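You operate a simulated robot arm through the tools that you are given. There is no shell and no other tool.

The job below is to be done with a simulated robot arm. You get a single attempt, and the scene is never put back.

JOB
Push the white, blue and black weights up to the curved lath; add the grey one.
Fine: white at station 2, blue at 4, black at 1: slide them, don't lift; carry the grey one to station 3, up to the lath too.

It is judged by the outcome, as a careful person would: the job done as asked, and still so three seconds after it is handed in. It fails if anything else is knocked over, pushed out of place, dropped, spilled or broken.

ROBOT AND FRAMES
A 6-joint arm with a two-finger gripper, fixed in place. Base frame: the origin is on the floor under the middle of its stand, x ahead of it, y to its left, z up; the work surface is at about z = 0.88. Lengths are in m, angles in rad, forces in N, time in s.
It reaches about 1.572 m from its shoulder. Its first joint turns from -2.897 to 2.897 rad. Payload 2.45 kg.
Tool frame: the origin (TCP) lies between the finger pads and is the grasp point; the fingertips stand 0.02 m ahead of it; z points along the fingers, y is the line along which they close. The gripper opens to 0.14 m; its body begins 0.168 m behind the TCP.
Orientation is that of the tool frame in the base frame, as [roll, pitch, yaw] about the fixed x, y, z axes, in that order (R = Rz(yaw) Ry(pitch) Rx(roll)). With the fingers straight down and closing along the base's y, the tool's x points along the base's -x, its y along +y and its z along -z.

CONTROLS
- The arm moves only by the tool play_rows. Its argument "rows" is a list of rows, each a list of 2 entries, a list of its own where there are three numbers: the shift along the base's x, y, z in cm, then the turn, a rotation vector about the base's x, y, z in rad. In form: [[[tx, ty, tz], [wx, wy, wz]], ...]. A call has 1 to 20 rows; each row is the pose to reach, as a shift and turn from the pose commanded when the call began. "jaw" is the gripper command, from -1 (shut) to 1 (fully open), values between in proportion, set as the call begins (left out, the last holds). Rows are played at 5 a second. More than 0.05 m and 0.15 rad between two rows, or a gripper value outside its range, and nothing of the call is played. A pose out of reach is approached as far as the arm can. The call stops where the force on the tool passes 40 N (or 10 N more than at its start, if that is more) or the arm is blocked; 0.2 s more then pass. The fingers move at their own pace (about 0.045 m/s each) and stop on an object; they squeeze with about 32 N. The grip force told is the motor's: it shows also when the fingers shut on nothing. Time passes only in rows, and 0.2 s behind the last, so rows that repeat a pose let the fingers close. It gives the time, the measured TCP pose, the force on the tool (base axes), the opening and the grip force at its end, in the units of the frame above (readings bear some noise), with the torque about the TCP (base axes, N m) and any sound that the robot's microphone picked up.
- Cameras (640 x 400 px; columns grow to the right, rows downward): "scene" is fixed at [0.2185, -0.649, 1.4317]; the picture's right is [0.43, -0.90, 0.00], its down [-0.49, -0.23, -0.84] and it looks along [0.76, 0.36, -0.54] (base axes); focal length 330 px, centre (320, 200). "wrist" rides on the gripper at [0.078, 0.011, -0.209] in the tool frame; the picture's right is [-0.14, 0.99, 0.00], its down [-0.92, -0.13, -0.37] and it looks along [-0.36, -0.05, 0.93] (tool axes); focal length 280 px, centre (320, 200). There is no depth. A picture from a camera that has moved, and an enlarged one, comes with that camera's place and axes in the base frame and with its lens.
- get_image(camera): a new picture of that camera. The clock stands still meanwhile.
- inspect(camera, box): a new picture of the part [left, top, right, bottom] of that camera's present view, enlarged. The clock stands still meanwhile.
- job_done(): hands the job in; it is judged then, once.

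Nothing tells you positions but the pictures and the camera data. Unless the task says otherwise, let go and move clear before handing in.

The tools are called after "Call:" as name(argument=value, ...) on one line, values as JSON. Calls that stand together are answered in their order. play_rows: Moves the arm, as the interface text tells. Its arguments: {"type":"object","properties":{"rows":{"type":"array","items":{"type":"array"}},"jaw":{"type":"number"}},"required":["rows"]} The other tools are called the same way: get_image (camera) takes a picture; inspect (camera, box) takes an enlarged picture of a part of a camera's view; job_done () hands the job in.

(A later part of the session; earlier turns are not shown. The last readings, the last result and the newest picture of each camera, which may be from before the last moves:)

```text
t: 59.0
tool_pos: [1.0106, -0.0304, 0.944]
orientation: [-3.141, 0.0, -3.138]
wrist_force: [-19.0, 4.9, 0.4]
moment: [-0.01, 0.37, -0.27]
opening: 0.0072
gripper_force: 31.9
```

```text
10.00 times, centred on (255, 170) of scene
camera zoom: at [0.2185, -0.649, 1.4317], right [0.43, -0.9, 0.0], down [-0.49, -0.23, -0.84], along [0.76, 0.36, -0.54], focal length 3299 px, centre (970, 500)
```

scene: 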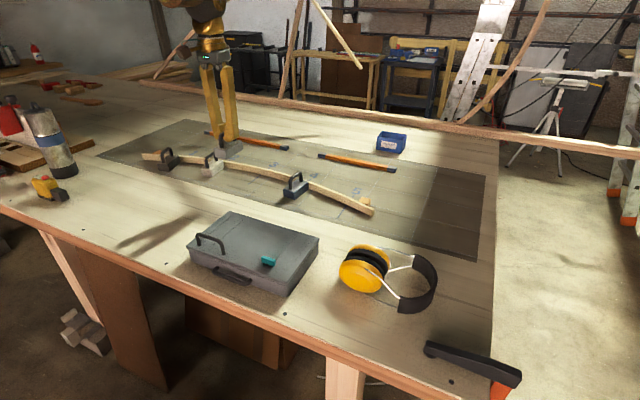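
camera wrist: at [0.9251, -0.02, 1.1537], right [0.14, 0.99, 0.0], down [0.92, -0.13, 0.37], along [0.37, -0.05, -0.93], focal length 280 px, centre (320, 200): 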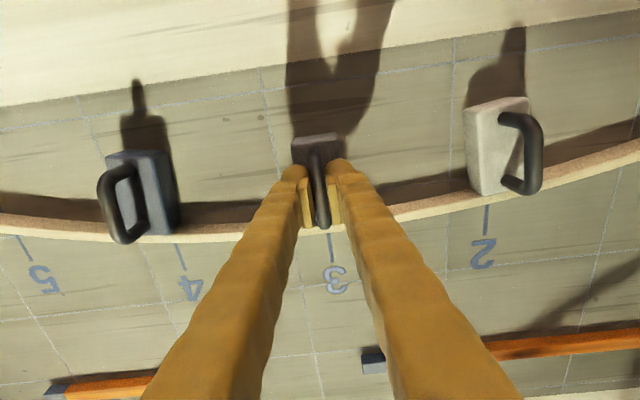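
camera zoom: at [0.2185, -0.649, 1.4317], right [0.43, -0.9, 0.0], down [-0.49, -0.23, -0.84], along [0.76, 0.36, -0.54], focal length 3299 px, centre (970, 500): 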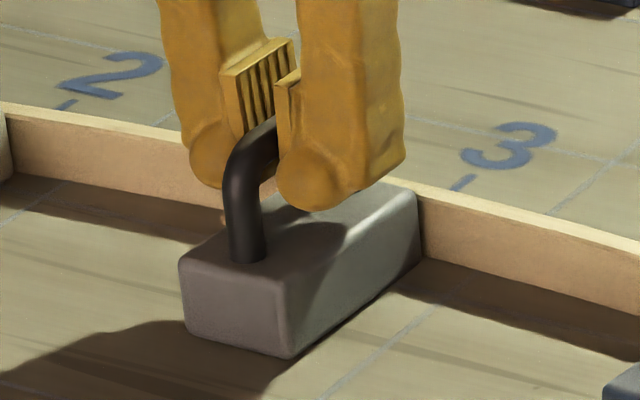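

Call:
get_image(camera="wrist")

Call:
inspect(camera="wrist", box=[60, 90, 300, 260])

Call:
inspect(camera="wrist", box=[340, 60, 580, 260])

Call:
inspect(camera="scene", box=[130, 130, 390, 230])

```text
taken
camera wrist: at [0.9318, -0.0199, 1.1536], right [0.14, 0.99, 0.0], down [0.92, -0.13, 0.37], along [0.37, -0.05, -0.93], focal length 280 px, centre (320, 200)
```

wrist: 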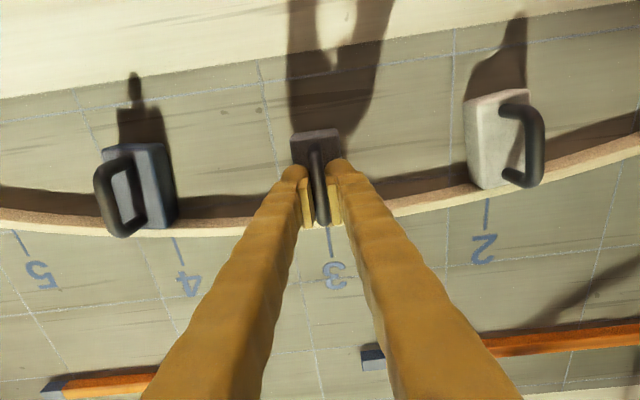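

```text
2.35 times, centred on (180, 175) of wrist
camera zoom: at [0.9318, -0.0199, 1.1536], right [0.14, 0.99, 0.0], down [0.92, -0.13, 0.37], along [0.37, -0.05, -0.93], focal length 660 px, centre (649, 259)
```

zoom: 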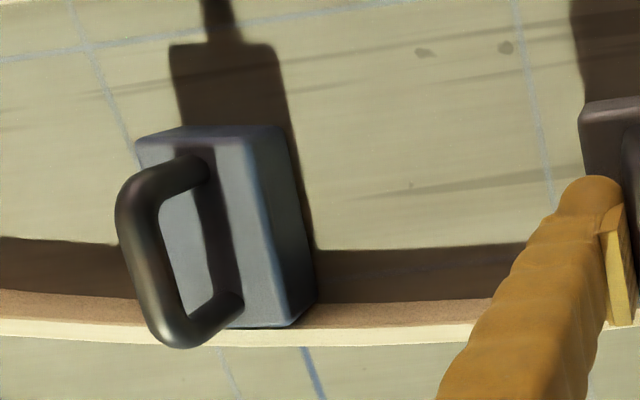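

```text
2.00 times, centred on (460, 160) of wrist
camera zoom: at [0.9318, -0.0199, 1.1536], right [0.14, 0.99, 0.0], down [0.92, -0.13, 0.37], along [0.37, -0.05, -0.93], focal length 561 px, centre (40, 280)
```

zoom: 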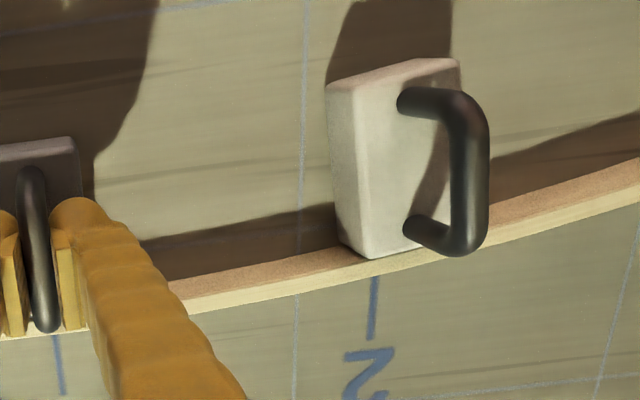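

```text
2.46 times, centred on (260, 180) of scene
camera zoom: at [0.2185, -0.649, 1.4317], right [0.43, -0.9, 0.0], down [-0.49, -0.23, -0.84], along [0.76, 0.36, -0.54], focal length 812 px, centre (468, 249)
```

zoom: 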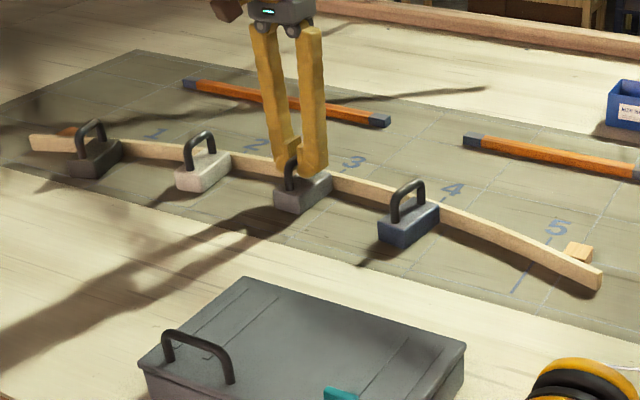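

Contact came a touch harder than I wanted, so I'll compare with my earlier views to see whether the lath has shifted.

Call:
inspect(camera="scene", box=[275, 155, 325, 205])

Call:
inspect(camera="scene", box=[195, 140, 245, 190])

Call:
inspect(camera="scene", box=[150, 145, 190, 180])

Call:
inspect(camera="scene", box=[240, 150, 390, 240])

```text
8.00 times, centred on (300, 180) of scene
camera zoom: at [0.2185, -0.649, 1.4317], right [0.43, -0.9, 0.0], down [-0.49, -0.23, -0.84], along [0.76, 0.36, -0.54], focal length 2639 px, centre (480, 360)
```

zoom: 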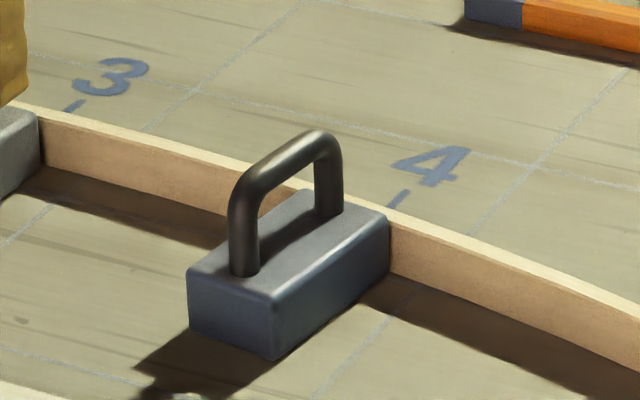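

```text
8.00 times, centred on (220, 165) of scene
camera zoom: at [0.2185, -0.649, 1.4317], right [0.43, -0.9, 0.0], down [-0.49, -0.23, -0.84], along [0.76, 0.36, -0.54], focal length 2639 px, centre (1120, 480)
```

zoom: 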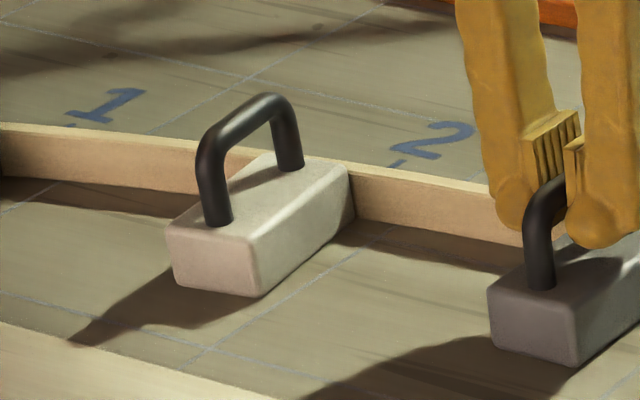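

```text
11.43 times, centred on (170, 162) of scene
camera zoom: at [0.2185, -0.649, 1.4317], right [0.43, -0.9, 0.0], down [-0.49, -0.23, -0.84], along [0.76, 0.36, -0.54], focal length 3770 px, centre (2034, 629)
```

zoom: 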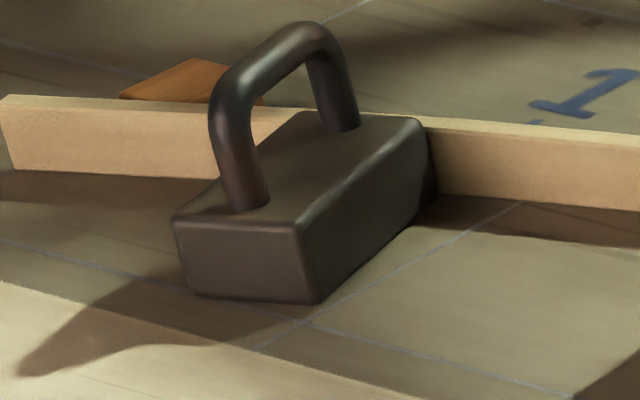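

```text
4.27 times, centred on (315, 195) of scene
camera zoom: at [0.2185, -0.649, 1.4317], right [0.43, -0.9, 0.0], down [-0.49, -0.23, -0.84], along [0.76, 0.36, -0.54], focal length 1408 px, centre (341, 221)
```

zoom: 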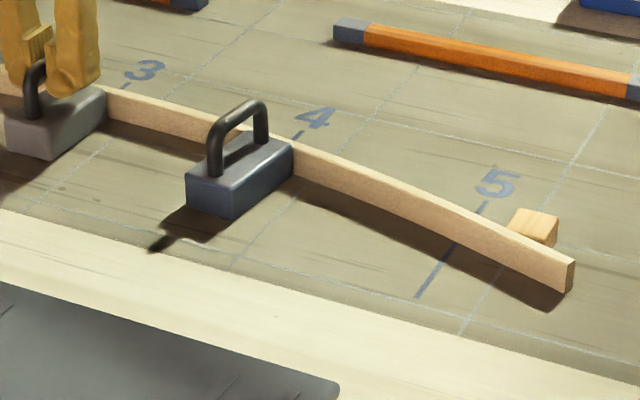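

The lath hasn't moved. The right corner is leading a little, so I'll ease off and trim the yaw.

Call:
play_rows(rows=[[[-0.1, 0, 0], [0, 0, 0]], [[-0.1, 0, 0], [0, 0, -0.012]], [[-0.1, 0, 0], [0, 0, -0.012]]])

```text
t: 59.8
tool_pos: [1.0097, -0.0306, 0.9445]
orientation: [-3.141, 0.001, 3.131]
wrist_force: [1.2, -0.3, -5.1]
moment: [-0.07, -0.16, 0.01]
opening: 0.0071
gripper_force: 32.3
```

Call:
play_rows(rows=[[[0, 0, -0.03], [0, 0, 0]], [[0.04, 0, -0.03], [0, 0, 0]], [[0.07, 0, -0.03], [0, 0, 0]]])

Call:
inspect(camera="scene", box=[230, 150, 280, 190])

```text
t: 60.6
tool_pos: [1.0093, -0.0315, 0.9439]
orientation: [-3.141, 0.0, 3.131]
wrist_force: [-0.5, 1.5, -4.1]
moment: [-0.02, -0.1, 0.03]
opening: 0.0071
gripper_force: 32.0
```

```text
10.00 times, centred on (255, 170) of scene
camera zoom: at [0.2185, -0.649, 1.4317], right [0.43, -0.9, 0.0], down [-0.49, -0.23, -0.84], along [0.76, 0.36, -0.54], focal length 3299 px, centre (970, 500)
```

zoom: 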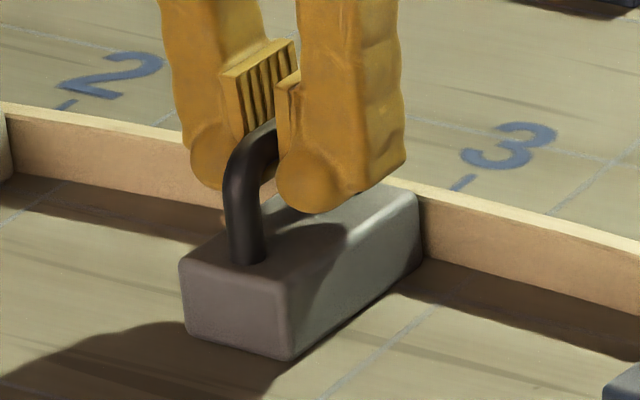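

Call:
play_rows(rows=[[[0, 0, -0.05], [0, 0, 0]], [[0.05, 0, -0.05], [0, 0, 0]], [[0.05, 0, -0.05], [0, 0, 0]]])

```text
t: 61.4
tool_pos: [1.0094, -0.0305, 0.9444]
orientation: [3.141, 0.002, 3.13]
wrist_force: [-3.3, -2.6, 4.0]
moment: [0.01, -0.25, -0.04]
opening: 0.007
gripper_force: 31.7
```

Call:
play_rows(rows=[[[0.05, 0, 0.02], [0, 0, 0]], [[0.08, 0, 0.02], [0, 0, 0]]])

```text
t: 62.0
tool_pos: [1.0106, -0.032, 0.9437]
orientation: [3.141, 0.0, 3.13]
wrist_force: [-18.2, -3.9, 6.3]
moment: [-0.02, 0.29, -0.4]
opening: 0.0075
gripper_force: 32.3
```

Grey is now bearing on the lath and nearly flush. I'll relax the push and release.

Call:
play_rows(rows=[[[-0.03, 0, 0], [0, 0, -0.005]], [[-0.03, 0, 0], [0, 0, -0.005]]])

Call:
play_rows(rows=[[[0, 0, 0], [0, 0, 0]], [[0, 0, 0], [0, 0, 0]], [[0, 0, 0], [0, 0, 0]], [[0, 0, 0], [0, 0, 0]]], jaw=-0.25)

Call:
inspect(camera="scene", box=[230, 150, 280, 190])

Call:
get_image(camera="wrist")

```text
t: 62.6
tool_pos: [1.0101, -0.0296, 0.9437]
orientation: [3.141, -0.001, 3.124]
wrist_force: [-19.1, -4.9, 3.9]
moment: [-0.01, 0.37, -0.48]
opening: 0.0072
gripper_force: 32.1
```

```text
t: 63.6
tool_pos: [1.0096, -0.0309, 0.9439]
orientation: [3.141, 0.002, 3.125]
wrist_force: [-0.3, 0.2, -0.4]
moment: [0.0, 0.02, 0.02]
opening: 0.0526
gripper_force: 0.1
```

```text
10.00 times, centred on (255, 170) of scene
camera zoom: at [0.2185, -0.649, 1.4317], right [0.43, -0.9, 0.0], down [-0.49, -0.23, -0.84], along [0.76, 0.36, -0.54], focal length 3299 px, centre (970, 500)
```

zoom: 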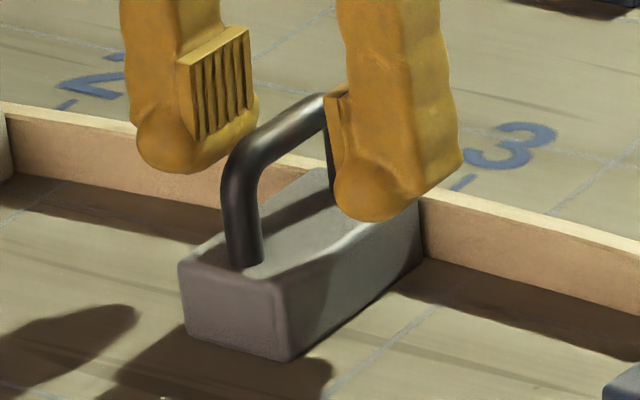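

```text
taken
camera wrist: at [0.9331, -0.0184, 1.1535], right [0.15, 0.99, 0.0], down [0.92, -0.14, 0.37], along [0.37, -0.06, -0.93], focal length 280 px, centre (320, 200)
```

wrist: 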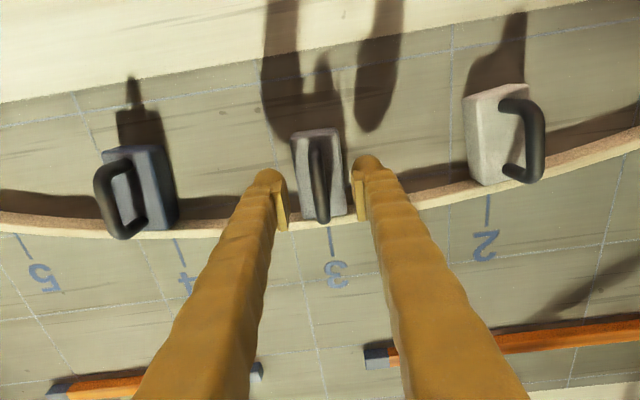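

Call:
play_rows(rows=[[[0, 0, 3], [0, 0, 0]], [[0, 0, 7], [0, 0, 0]], [[0, 0, 11], [0, 0, 0]], [[0, 0, 15], [0, 0, 0]], [[-4, 0, 17], [0, 0, 0]], [[-8, 0, 17], [0, 0, 0]], [[-8, 0, 17], [0, 0, 0]]])

Call:
get_image(camera="wrist")

Call:
inspect(camera="wrist", box=[270, 160, 370, 270])

Call:
inspect(camera="scene", box=[130, 130, 390, 230])

```text
t: 65.2
tool_pos: [0.9295, -0.0308, 1.1142]
orientation: [3.141, 0.001, 3.126]
wrist_force: [-0.7, -0.2, -0.8]
moment: [0.02, 0.01, -0.01]
opening: 0.0525
gripper_force: 0.1
```

```text
taken
camera wrist: at [0.8516, -0.0209, 1.3241], right [0.15, 0.99, 0.0], down [0.92, -0.14, 0.37], along [0.36, -0.06, -0.93], focal length 280 px, centre (320, 200)
```

wrist: 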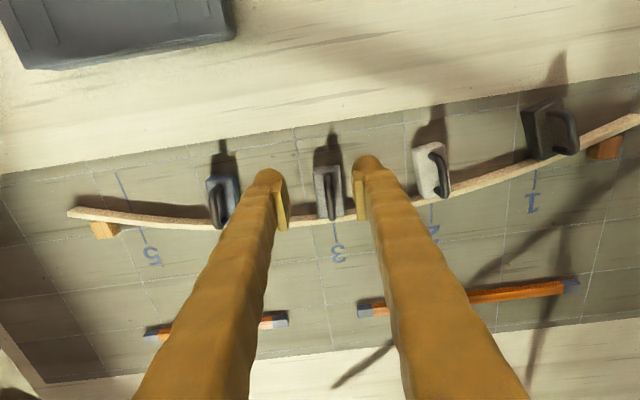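

```text
3.64 times, centred on (320, 215) of wrist
camera zoom: at [0.8516, -0.0209, 1.3241], right [0.15, 0.99, 0.0], down [0.92, -0.14, 0.37], along [0.36, -0.06, -0.93], focal length 1020 px, centre (320, 146)
```

zoom: 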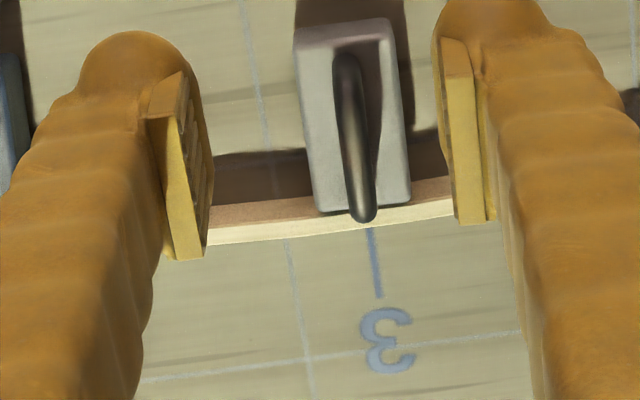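

```text
2.46 times, centred on (260, 180) of scene
camera zoom: at [0.2185, -0.649, 1.4317], right [0.43, -0.9, 0.0], down [-0.49, -0.23, -0.84], along [0.76, 0.36, -0.54], focal length 812 px, centre (468, 249)
```

zoom: 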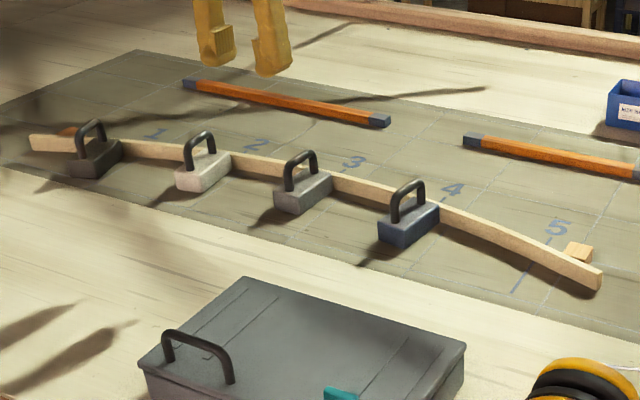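

All four stand along the lath. I'll look straight down on the row from above to check each against its station and for gaps.

Call:
play_rows(rows=[[[3, 2, 2], [0, 0, 0.005]], [[6.5, 4, 4], [0, 0, 0.01]], [[10, 6, 6], [0, 0, 0.016]], [[13, 8, 8], [0, 0, 0.016]], [[15, 10, 8], [0, 0, 0.016]], [[15, 10, 8], [0, 0, 0.016]]])

Call:
get_image(camera="wrist")

Call:
inspect(camera="wrist", box=[130, 70, 330, 190])

Call:
inspect(camera="wrist", box=[310, 50, 510, 170])

```text
t: 66.6
tool_pos: [1.0803, 0.0703, 1.1954]
orientation: [3.14, 0.001, -3.141]
wrist_force: [0.5, -0.3, 0.7]
moment: [0.0, 0.01, 0.03]
opening: 0.0523
gripper_force: 0.0
```

```text
taken
camera wrist: at [1.0016, 0.0811, 1.4047], right [0.14, 0.99, 0.0], down [0.92, -0.13, 0.37], along [0.37, -0.05, -0.93], focal length 280 px, centre (320, 200)
```

wrist: 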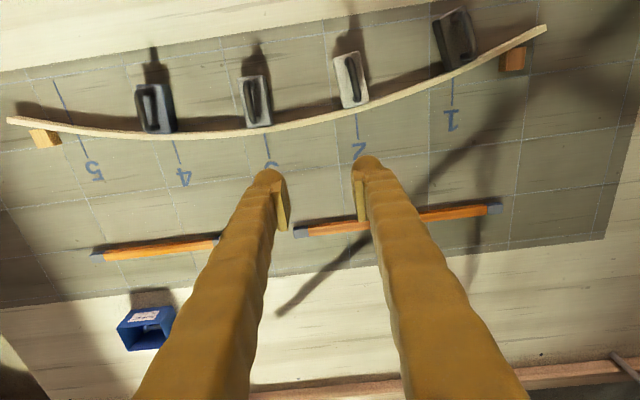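

```text
3.20 times, centred on (230, 130) of wrist
camera zoom: at [1.0016, 0.0811, 1.4047], right [0.14, 0.99, 0.0], down [0.92, -0.13, 0.37], along [0.37, -0.05, -0.93], focal length 897 px, centre (608, 424)
```

zoom: 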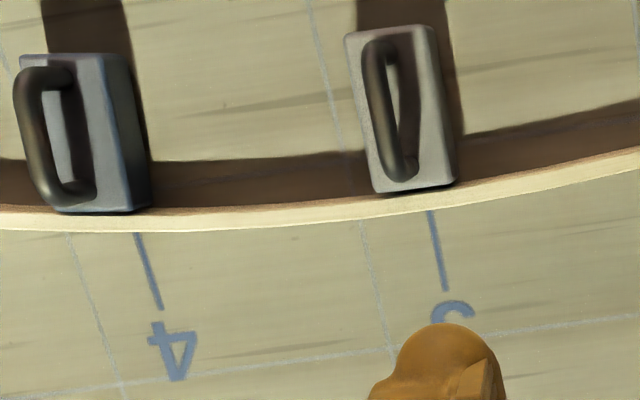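

```text
3.20 times, centred on (410, 110) of wrist
camera zoom: at [1.0016, 0.0811, 1.4047], right [0.14, 0.99, 0.0], down [0.92, -0.13, 0.37], along [0.37, -0.05, -0.93], focal length 897 px, centre (32, 488)
```

zoom: 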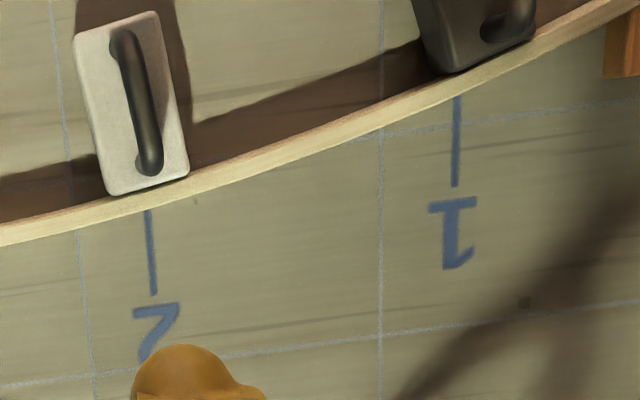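

Call:
inspect(camera="wrist", box=[425, 0, 495, 80])

Call:
inspect(camera="wrist", box=[325, 80, 385, 120])

Call:
inspect(camera="wrist", box=[230, 100, 290, 140])

Call:
inspect(camera="wrist", box=[130, 110, 190, 150])

Call:
inspect(camera="scene", box=[230, 150, 280, 190])

```text
5.00 times, centred on (460, 40) of wrist
camera zoom: at [1.0016, 0.0811, 1.4047], right [0.14, 0.99, 0.0], down [0.92, -0.13, 0.37], along [0.37, -0.05, -0.93], focal length 1402 px, centre (-380, 1000)
```

zoom: 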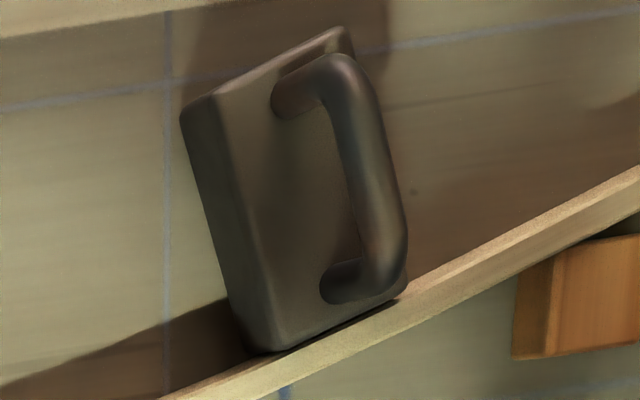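

```text
10.00 times, centred on (355, 100) of wrist
camera zoom: at [1.0016, 0.0811, 1.4047], right [0.14, 0.99, 0.0], down [0.92, -0.13, 0.37], along [0.37, -0.05, -0.93], focal length 2804 px, centre (-30, 1200)
```

zoom: 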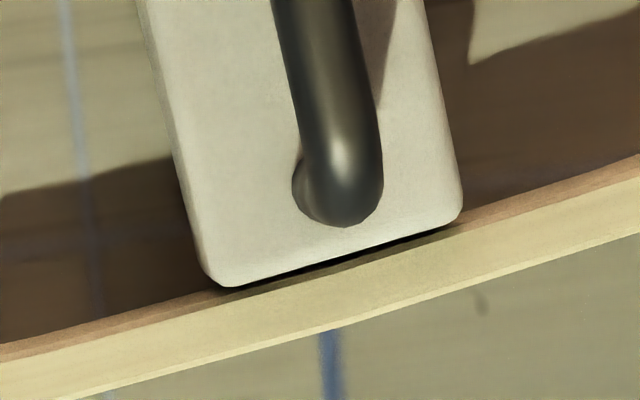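

```text
10.00 times, centred on (260, 120) of wrist
camera zoom: at [1.0016, 0.0811, 1.4047], right [0.14, 0.99, 0.0], down [0.92, -0.13, 0.37], along [0.37, -0.05, -0.93], focal length 2804 px, centre (920, 1000)
```

zoom: 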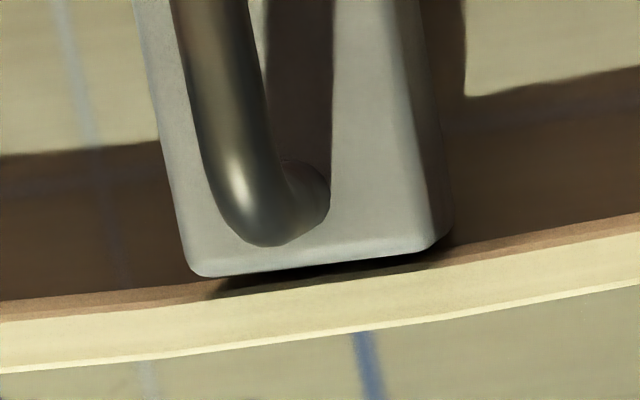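

```text
10.00 times, centred on (160, 130) of wrist
camera zoom: at [1.0016, 0.0811, 1.4047], right [0.14, 0.99, 0.0], down [0.92, -0.13, 0.37], along [0.37, -0.05, -0.93], focal length 2804 px, centre (1920, 900)
```

zoom: 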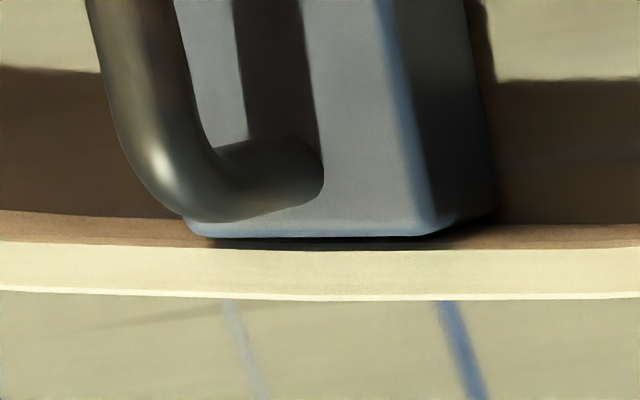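

```text
10.00 times, centred on (255, 170) of scene
camera zoom: at [0.2185, -0.649, 1.4317], right [0.43, -0.9, 0.0], down [-0.49, -0.23, -0.84], along [0.76, 0.36, -0.54], focal length 3299 px, centre (970, 500)
```

zoom: 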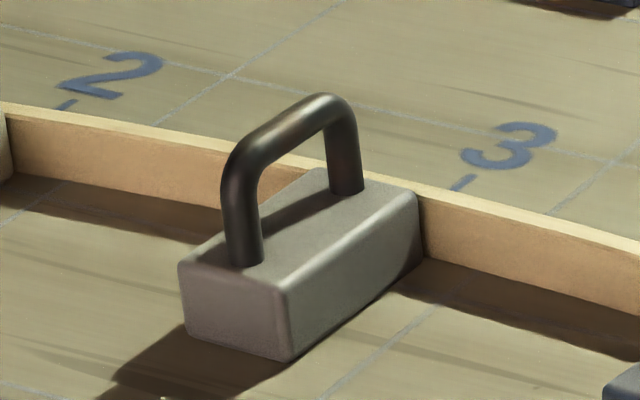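

From this angle I can't be sure grey and white are fully up against the lath. I'll put the camera vertically above grey's front edge to judge the gap without parallax.

Call:
play_rows(rows=[[[2, -3, 0], [0, 0, 0]], [[4, -6, 0], [0, 0, 0]], [[4.9, -9, 0], [0, 0, 0]], [[4.9, -11, -2], [0, 0, 0]], [[4.9, -11, -4], [0, 0, 0]], [[4.9, -11, -4], [0, 0, 0]]])

Call:
get_image(camera="wrist")

Call:
inspect(camera="wrist", box=[290, 60, 370, 120])

Call:
inspect(camera="wrist", box=[170, 60, 270, 130])

Call:
inspect(camera="wrist", box=[390, 40, 490, 110])

```text
t: 68.0
tool_pos: [1.1285, -0.0399, 1.1538]
orientation: [-3.141, 0.002, -3.141]
wrist_force: [0.0, -0.3, -0.6]
moment: [0.02, 0.01, 0.03]
opening: 0.0525
gripper_force: 0.1
```

```text
taken
camera wrist: at [1.0511, -0.0295, 1.363], right [0.14, 0.99, 0.0], down [0.92, -0.13, 0.37], along [0.37, -0.05, -0.93], focal length 280 px, centre (320, 200)
```

wrist: 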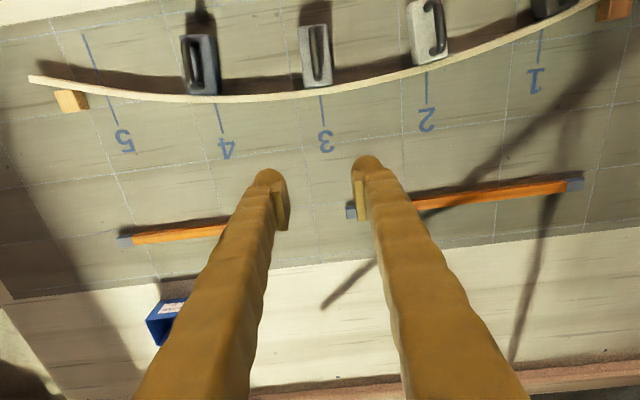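

```text
6.67 times, centred on (330, 90) of wrist
camera zoom: at [1.0511, -0.0295, 1.363], right [0.14, 0.99, 0.0], down [0.92, -0.13, 0.37], along [0.37, -0.05, -0.93], focal length 1869 px, centre (253, 933)
```

zoom: 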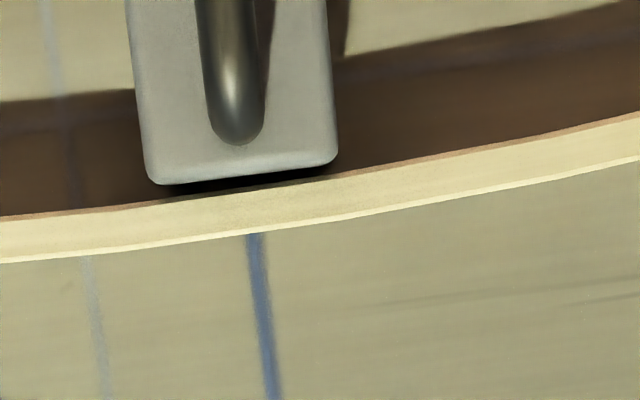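

```text
5.71 times, centred on (220, 95) of wrist
camera zoom: at [1.0511, -0.0295, 1.363], right [0.14, 0.99, 0.0], down [0.92, -0.13, 0.37], along [0.37, -0.05, -0.93], focal length 1602 px, centre (891, 800)
```

zoom: 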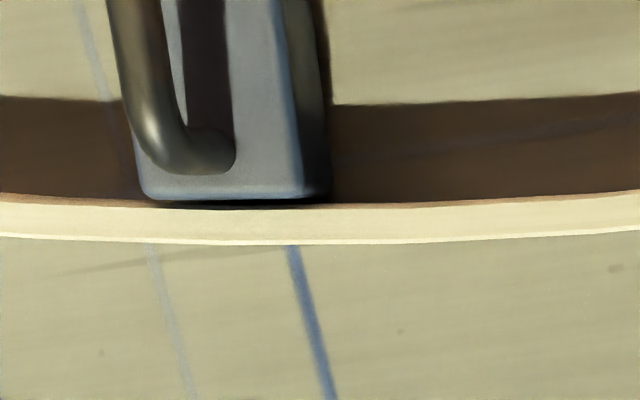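

```text
5.71 times, centred on (440, 75) of wrist
camera zoom: at [1.0511, -0.0295, 1.363], right [0.14, 0.99, 0.0], down [0.92, -0.13, 0.37], along [0.37, -0.05, -0.93], focal length 1602 px, centre (-366, 914)
```

zoom: 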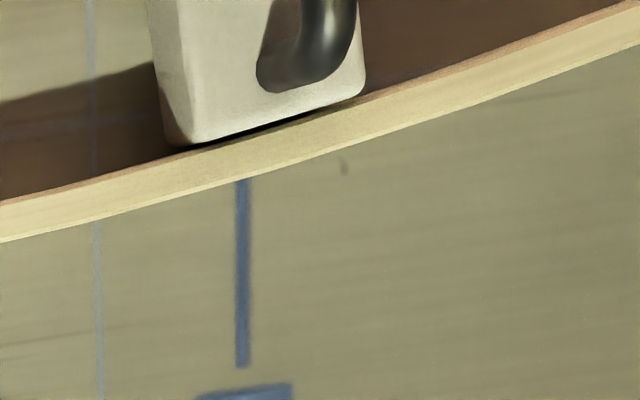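

Straight down, white and blue touch to within about a millimetre, but grey shows a narrow dark strip of perhaps 3 mm. I'll look closer at grey and black before deciding.

Call:
inspect(camera="wrist", box=[305, 75, 345, 100])

Call:
inspect(camera="scene", box=[258, 160, 288, 185])

Call:
inspect(camera="scene", box=[208, 155, 232, 175])

Call:
inspect(camera="scene", box=[308, 172, 338, 197])

```text
16.00 times, centred on (325, 88) of wrist
camera zoom: at [1.0511, -0.0295, 1.363], right [0.14, 0.99, 0.0], down [0.92, -0.13, 0.37], along [0.37, -0.05, -0.93], focal length 4486 px, centre (240, 2000)
```

zoom: 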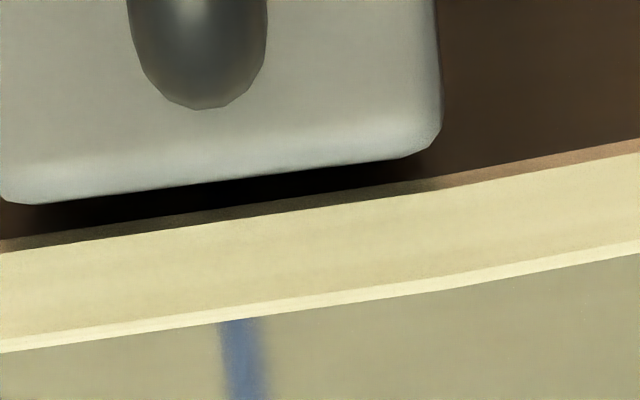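

```text
16.00 times, centred on (273, 172) of scene
camera zoom: at [0.2185, -0.649, 1.4317], right [0.43, -0.9, 0.0], down [-0.49, -0.23, -0.84], along [0.76, 0.36, -0.54], focal length 5279 px, centre (1072, 640)
```

zoom: 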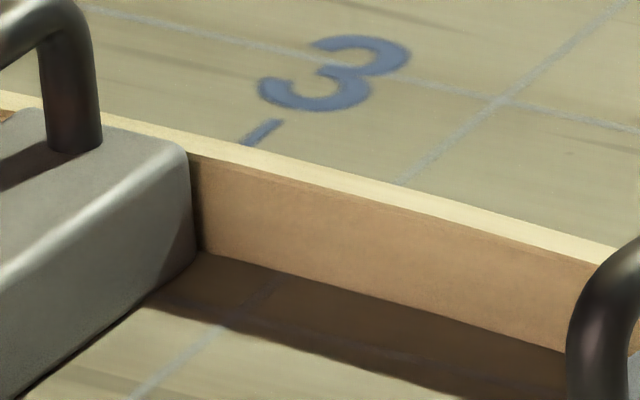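

```text
16.00 times, centred on (220, 165) of scene
camera zoom: at [0.2185, -0.649, 1.4317], right [0.43, -0.9, 0.0], down [-0.49, -0.23, -0.84], along [0.76, 0.36, -0.54], focal length 5279 px, centre (1920, 760)
```

zoom: 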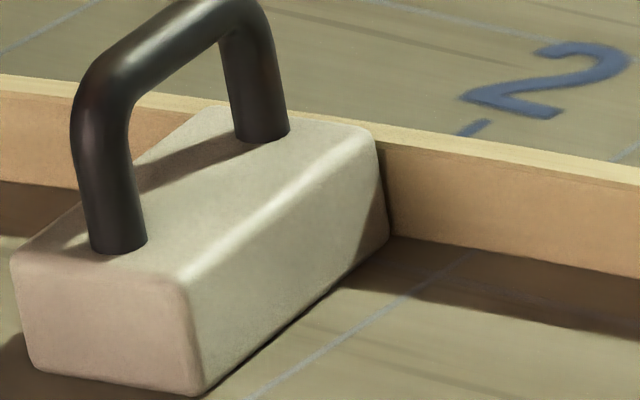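

```text
16.00 times, centred on (323, 184) of scene
camera zoom: at [0.2185, -0.649, 1.4317], right [0.43, -0.9, 0.0], down [-0.49, -0.23, -0.84], along [0.76, 0.36, -0.54], focal length 5279 px, centre (272, 448)
```

zoom: 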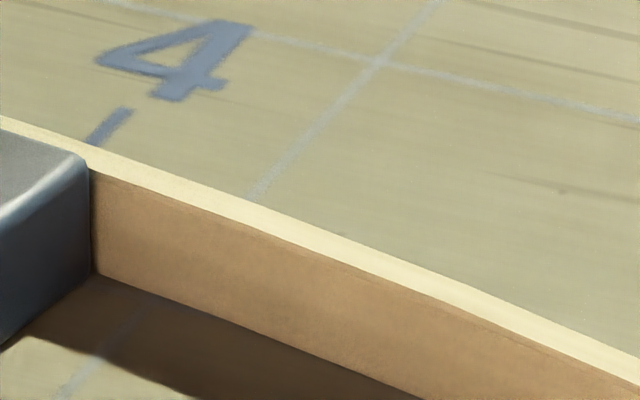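

The block probably sprang back a little because I released it while pushing hard. I'll re-grip grey, bring it up again, and this time take the pressure off before opening.

Call:
play_rows(rows=[[[-4, 0.3, -2], [0, 0, -0.005]], [[-8, 0.6, -5], [0, 0, -0.01]], [[-11.9, 0.85, -8], [0, 0, -0.02]], [[-11.9, 0.85, -12], [0, 0, -0.02]], [[-11.9, 0.85, -15], [0, 0, -0.02]], [[-11.9, 0.85, -15], [0, 0, -0.02]]])

Call:
get_image(camera="wrist")

Call:
inspect(camera="wrist", box=[270, 110, 370, 230])

```text
t: 69.4
tool_pos: [1.0094, -0.0328, 1.0044]
orientation: [-3.141, 0.001, 3.123]
wrist_force: [1.1, -0.2, 0.6]
moment: [0.0, 0.04, 0.01]
opening: 0.0526
gripper_force: 0.0
```

```text
taken
camera wrist: at [0.9315, -0.0201, 1.2135], right [0.16, 0.99, 0.0], down [0.92, -0.15, 0.37], along [0.37, -0.06, -0.93], focal length 280 px, centre (320, 200)
```

wrist: 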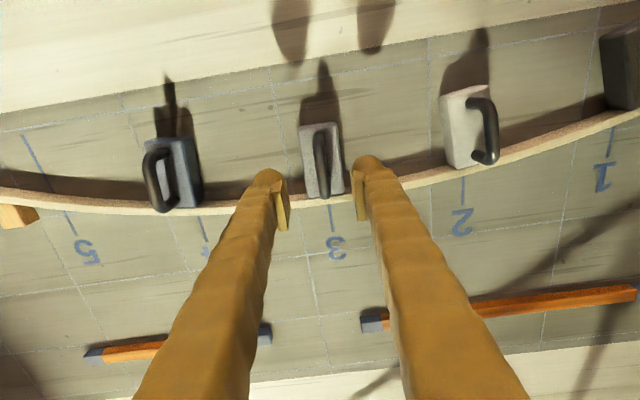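

```text
3.33 times, centred on (320, 170) of wrist
camera zoom: at [0.9315, -0.0201, 1.2135], right [0.16, 0.99, 0.0], down [0.92, -0.15, 0.37], along [0.37, -0.06, -0.93], focal length 935 px, centre (320, 300)
```

zoom: 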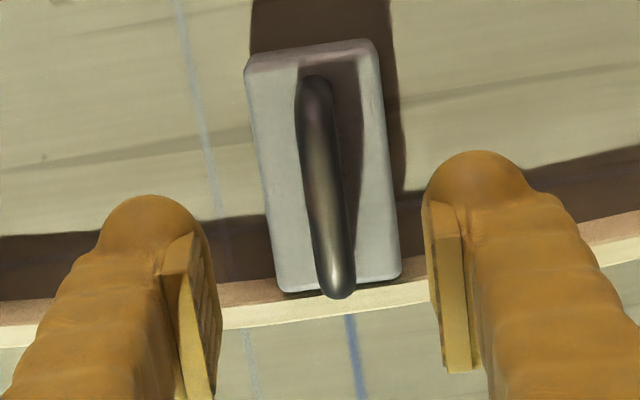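

Call:
play_rows(rows=[[[-0.1, 0.2, -2], [0, 0, 0]], [[-0.15, 0.25, -4], [0, 0, 0]], [[-0.15, 0.25, -6], [0, 0, 0]], [[-0.15, 0.25, -6], [0, 0, 0]]])

Call:
play_rows(rows=[[[0, 0, 0], [0, 0, 0]], [[0, 0, 0], [0, 0, 0]], [[0, 0, 0], [0, 0, 0]], [[0, 0, 0], [0, 0, 0]], [[0, 0, 0], [0, 0, 0]]], jaw=-1)

Call:
get_image(camera="wrist")

```text
t: 70.4
tool_pos: [1.0076, -0.0269, 0.9439]
orientation: [-3.141, 0.003, 3.123]
wrist_force: [0.9, 0.4, 0.1]
moment: [0.02, 0.0, -0.03]
opening: 0.0522
gripper_force: 0.0
```

```text
t: 71.6
tool_pos: [1.0081, -0.0271, 0.944]
orientation: [3.14, 0.004, 3.123]
wrist_force: [-0.6, -3.1, 0.9]
moment: [-0.05, 0.01, 0.0]
opening: 0.0072
gripper_force: 32.4
```

```text
taken
camera wrist: at [0.9303, -0.0161, 1.1535], right [0.16, 0.99, 0.0], down [0.92, -0.15, 0.37], along [0.36, -0.06, -0.93], focal length 280 px, centre (320, 200)
```

wrist: 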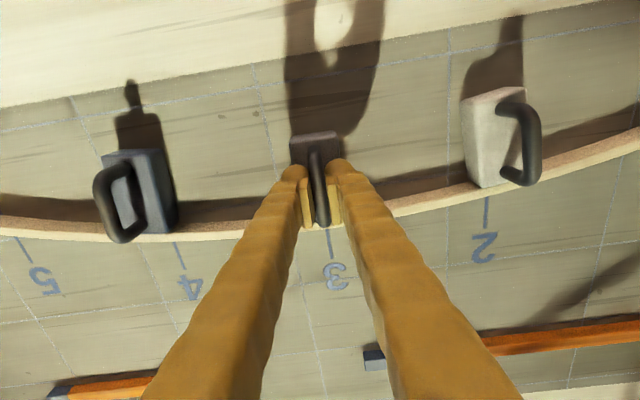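

Call:
play_rows(rows=[[[0.0, -0.15, 0], [0, 0, 0.008]], [[0.05, -0.3, 0], [0, 0, 0.015]], [[0.1, -0.3, 0], [0, 0, 0.015]]])

```text
t: 72.4
tool_pos: [1.009, -0.0313, 0.9449]
orientation: [3.142, 0.0, 3.135]
wrist_force: [-19.3, 7.8, 5.0]
moment: [0.0, 0.2, -0.11]
opening: 0.0071
gripper_force: 31.7
```

Call:
inspect(camera="scene", box=[258, 160, 288, 185])

Call:
inspect(camera="wrist", box=[280, 120, 360, 250])

```text
16.00 times, centred on (273, 172) of scene
camera zoom: at [0.2185, -0.649, 1.4317], right [0.43, -0.9, 0.0], down [-0.49, -0.23, -0.84], along [0.76, 0.36, -0.54], focal length 5279 px, centre (1072, 640)
```

zoom: 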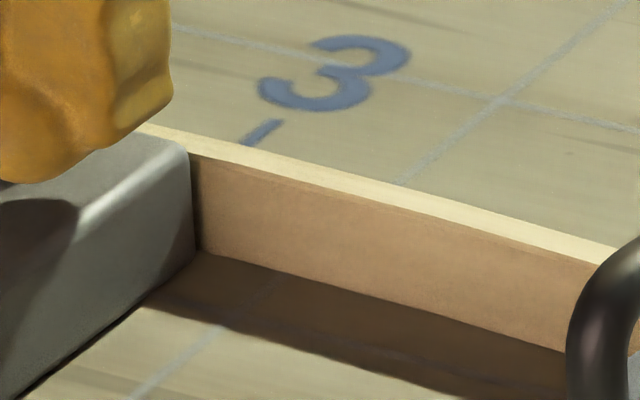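

```text
3.08 times, centred on (320, 185) of wrist
camera zoom: at [0.9313, -0.0208, 1.1532], right [0.14, 0.99, 0.0], down [0.92, -0.13, 0.37], along [0.36, -0.05, -0.93], focal length 863 px, centre (320, 246)
```

zoom: 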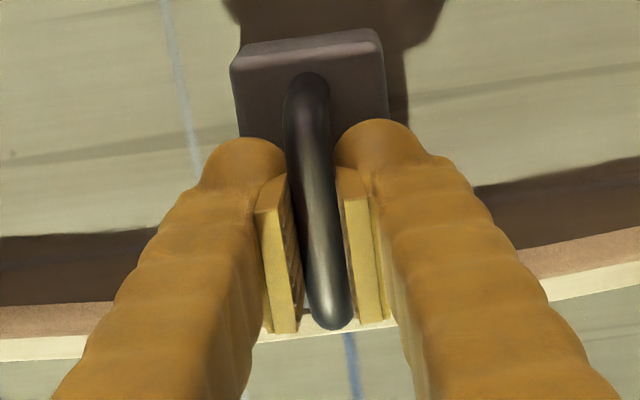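

Grey is physically bearing on the lath (19 N). The thin strip is only what the picture shows there, so I won't press any further. I'll back the push off to almost nothing before opening.

Call:
play_rows(rows=[[[-0.06, 0, 0], [0, 0, 0]], [[-0.06, 0, 0], [0, 0, 0]]])

```text
t: 73.0
tool_pos: [1.0094, -0.0312, 0.9431]
orientation: [-3.141, 0.002, 3.135]
wrist_force: [-13.8, 5.6, 2.8]
moment: [0.01, 0.15, -0.09]
opening: 0.0071
gripper_force: 31.8
```

Call:
play_rows(rows=[[[-0.1, 0.03, 0], [0, 0, 0]], [[-0.1, 0.03, 0], [0, 0, 0]]])

```text
t: 73.6
tool_pos: [1.0081, -0.0321, 0.9434]
orientation: [3.141, 0.001, 3.137]
wrist_force: [1.7, 0.5, -0.1]
moment: [-0.08, -0.42, 0.09]
opening: 0.0069
gripper_force: 31.6
```

Call:
play_rows(rows=[[[0.04, 0, 0], [0, 0, 0]], [[0.06, 0, 0], [0, 0, 0]]])

Call:
inspect(camera="scene", box=[258, 160, 288, 185])

```text
t: 74.2
tool_pos: [1.0086, -0.0309, 0.9428]
orientation: [-3.141, -0.001, 3.136]
wrist_force: [-1.6, -0.5, 0.5]
moment: [-0.07, -0.08, -0.03]
opening: 0.0071
gripper_force: 32.2
```

```text
16.00 times, centred on (273, 172) of scene
camera zoom: at [0.2185, -0.649, 1.4317], right [0.43, -0.9, 0.0], down [-0.49, -0.23, -0.84], along [0.76, 0.36, -0.54], focal length 5279 px, centre (1072, 640)
```

zoom: 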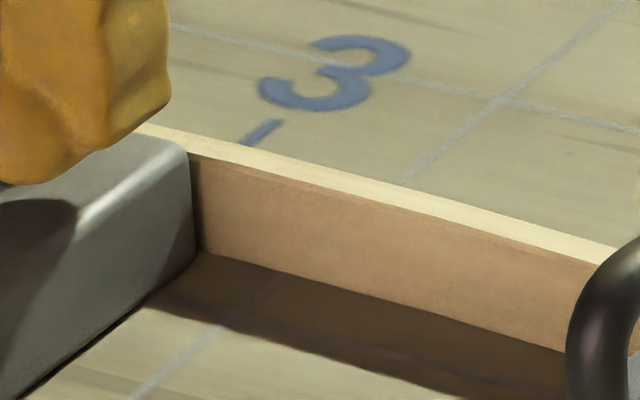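

Call:
play_rows(rows=[[[0.04, 0, 0], [0, 0, 0]], [[0.06, 0, 0], [0, 0, 0]]])

```text
t: 74.8
tool_pos: [1.0086, -0.031, 0.9421]
orientation: [-3.141, -0.002, 3.137]
wrist_force: [-8.2, 2.3, 0.5]
moment: [0.08, 0.33, -0.07]
opening: 0.0071
gripper_force: 32.2
```

Call:
play_rows(rows=[[[-0.03, 0, 0], [0, 0, 0]], [[-0.03, 0, 0], [0, 0, 0]]])

Call:
play_rows(rows=[[[0, 0, 0], [0, 0, 0]], [[0, 0, 0], [0, 0, 0]], [[0, 0, 0], [0, 0, 0]], [[0, 0, 0], [0, 0, 0]]], jaw=-0.25)

Call:
play_rows(rows=[[[0, 0, 3], [0, 0, 0]], [[0, 0, 7], [0, 0, 0]], [[0, 0, 11], [0, 0, 0]], [[4, 0, 15], [0, 0, 0]], [[8, 0, 18], [0, 0, 0]], [[11.5, 0, 20], [0, 0, 0.005]], [[11.5, 0, 20], [0, 0, 0.005]]])

Call:
get_image(camera="wrist")

Call:
inspect(camera="wrist", box=[305, 75, 345, 100])

```text
t: 75.4
tool_pos: [1.0094, -0.0314, 0.9437]
orientation: [-3.141, 0.001, 3.136]
wrist_force: [-5.7, 0.3, -2.8]
moment: [0.04, 0.31, -0.13]
opening: 0.0072
gripper_force: 32.2
```

```text
t: 76.4
tool_pos: [1.0078, -0.0307, 0.9435]
orientation: [-3.141, 0.002, 3.136]
wrist_force: [-0.3, 0.0, 0.6]
moment: [-0.01, 0.0, -0.01]
opening: 0.0526
gripper_force: 0.0
```

```text
refused: row 4 steps farther than a row can; nothing moved
```

```text
taken
camera wrist: at [0.9312, -0.0209, 1.1536], right [0.14, 0.99, 0.0], down [0.92, -0.13, 0.37], along [0.37, -0.05, -0.93], focal length 280 px, centre (320, 200)
```

wrist: 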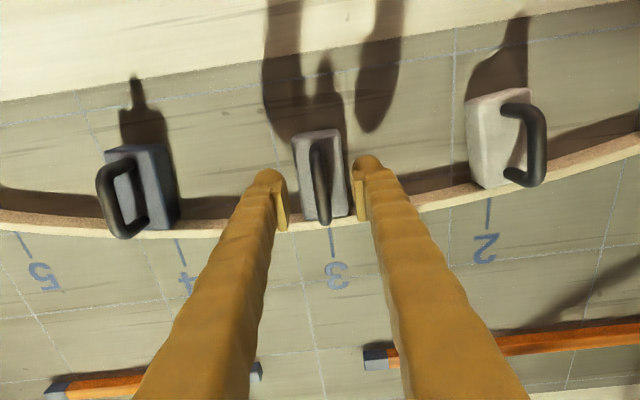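

```text
16.00 times, centred on (325, 88) of wrist
camera zoom: at [0.9312, -0.0209, 1.1536], right [0.14, 0.99, 0.0], down [0.92, -0.13, 0.37], along [0.37, -0.05, -0.93], focal length 4486 px, centre (240, 2000)
```

zoom: 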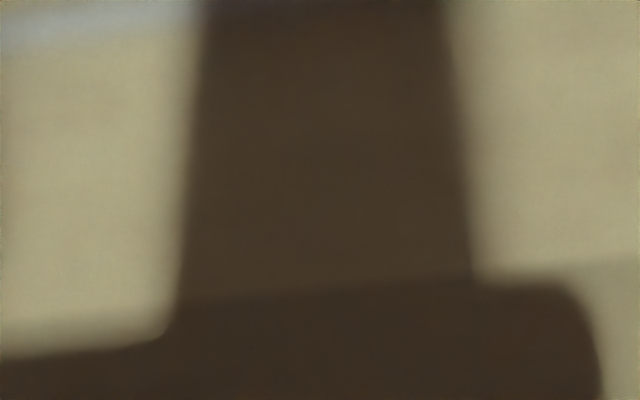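

The jaw is open, but the move up was refused because one step was too long. I'll rise in shorter steps and look down on the front edges again.

Call:
play_rows(rows=[[[0, 0, 3], [0, 0, 0]], [[0, 0, 7], [0, 0, 0]], [[0, 0, 11], [0, 0, 0]], [[0, 0, 15], [0, 0, 0]], [[3, 0, 18], [0, 0, 0]], [[7, 0, 20], [0, 0, 0.005]], [[10, 0, 21], [0, 0, 0.005]], [[12, 0, 21], [0, 0, 0.005]], [[12, 0, 21], [0, 0, 0.005]]])

Call:
get_image(camera="wrist")

Call:
inspect(camera="wrist", box=[305, 75, 345, 100])

Call:
inspect(camera="wrist", box=[180, 75, 240, 112])

Call:
inspect(camera="wrist", box=[400, 45, 460, 82])

Call:
inspect(camera="wrist", box=[510, 0, 590, 50])

```text
t: 78.4
tool_pos: [1.1297, -0.032, 1.1523]
orientation: [3.14, 0.001, 3.141]
wrist_force: [-0.4, 0.2, 0.1]
moment: [-0.01, 0.0, 0.0]
opening: 0.0523
gripper_force: 0.0
```

```text
taken
camera wrist: at [1.0516, -0.0218, 1.3628], right [0.14, 0.99, 0.0], down [0.92, -0.13, 0.37], along [0.37, -0.05, -0.93], focal length 280 px, centre (320, 200)
```

wrist: 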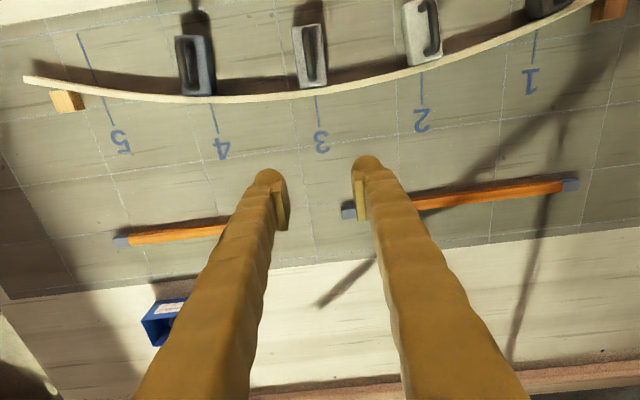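

```text
16.00 times, centred on (325, 88) of wrist
camera zoom: at [1.0516, -0.0218, 1.3628], right [0.14, 0.99, 0.0], down [0.92, -0.13, 0.37], along [0.37, -0.05, -0.93], focal length 4486 px, centre (240, 2000)
```

zoom: 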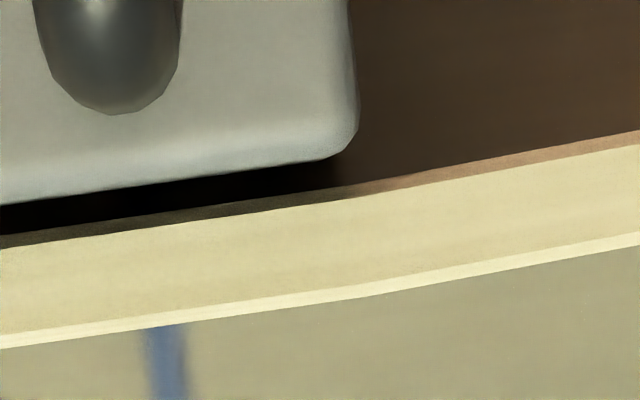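

```text
10.67 times, centred on (210, 94) of wrist
camera zoom: at [1.0516, -0.0218, 1.3628], right [0.14, 0.99, 0.0], down [0.92, -0.13, 0.37], along [0.37, -0.05, -0.93], focal length 2991 px, centre (1493, 1336)
```

zoom: 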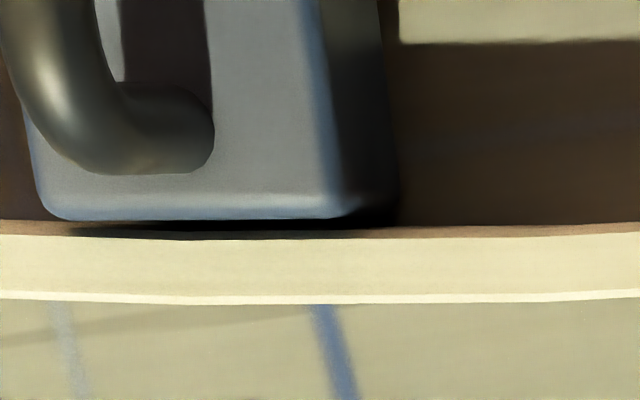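

```text
10.67 times, centred on (430, 64) of wrist
camera zoom: at [1.0516, -0.0218, 1.3628], right [0.14, 0.99, 0.0], down [0.92, -0.13, 0.37], along [0.37, -0.05, -0.93], focal length 2991 px, centre (-853, 1656)
```

zoom: 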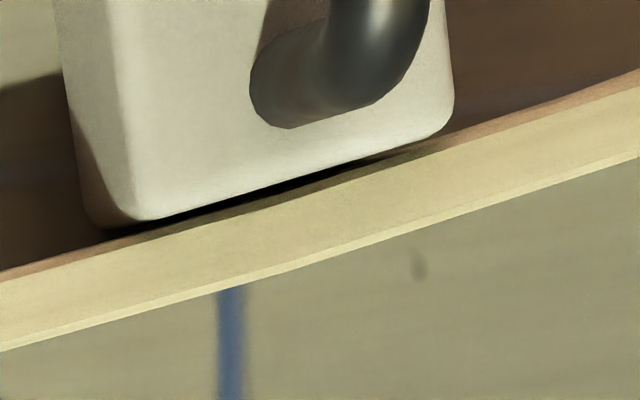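

```text
8.00 times, centred on (550, 25) of wrist
camera zoom: at [1.0516, -0.0218, 1.3628], right [0.14, 0.99, 0.0], down [0.92, -0.13, 0.37], along [0.37, -0.05, -0.93], focal length 2243 px, centre (-1520, 1600)
```

zoom: 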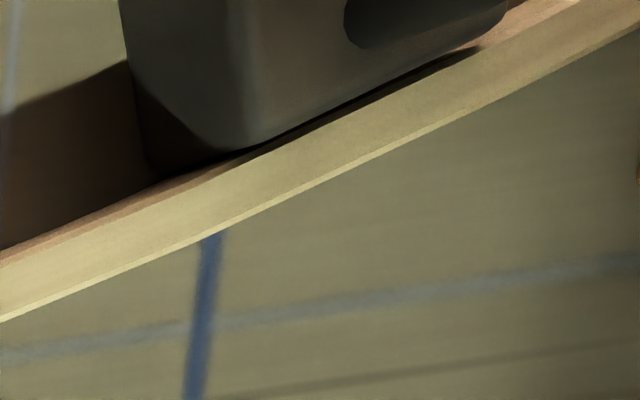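

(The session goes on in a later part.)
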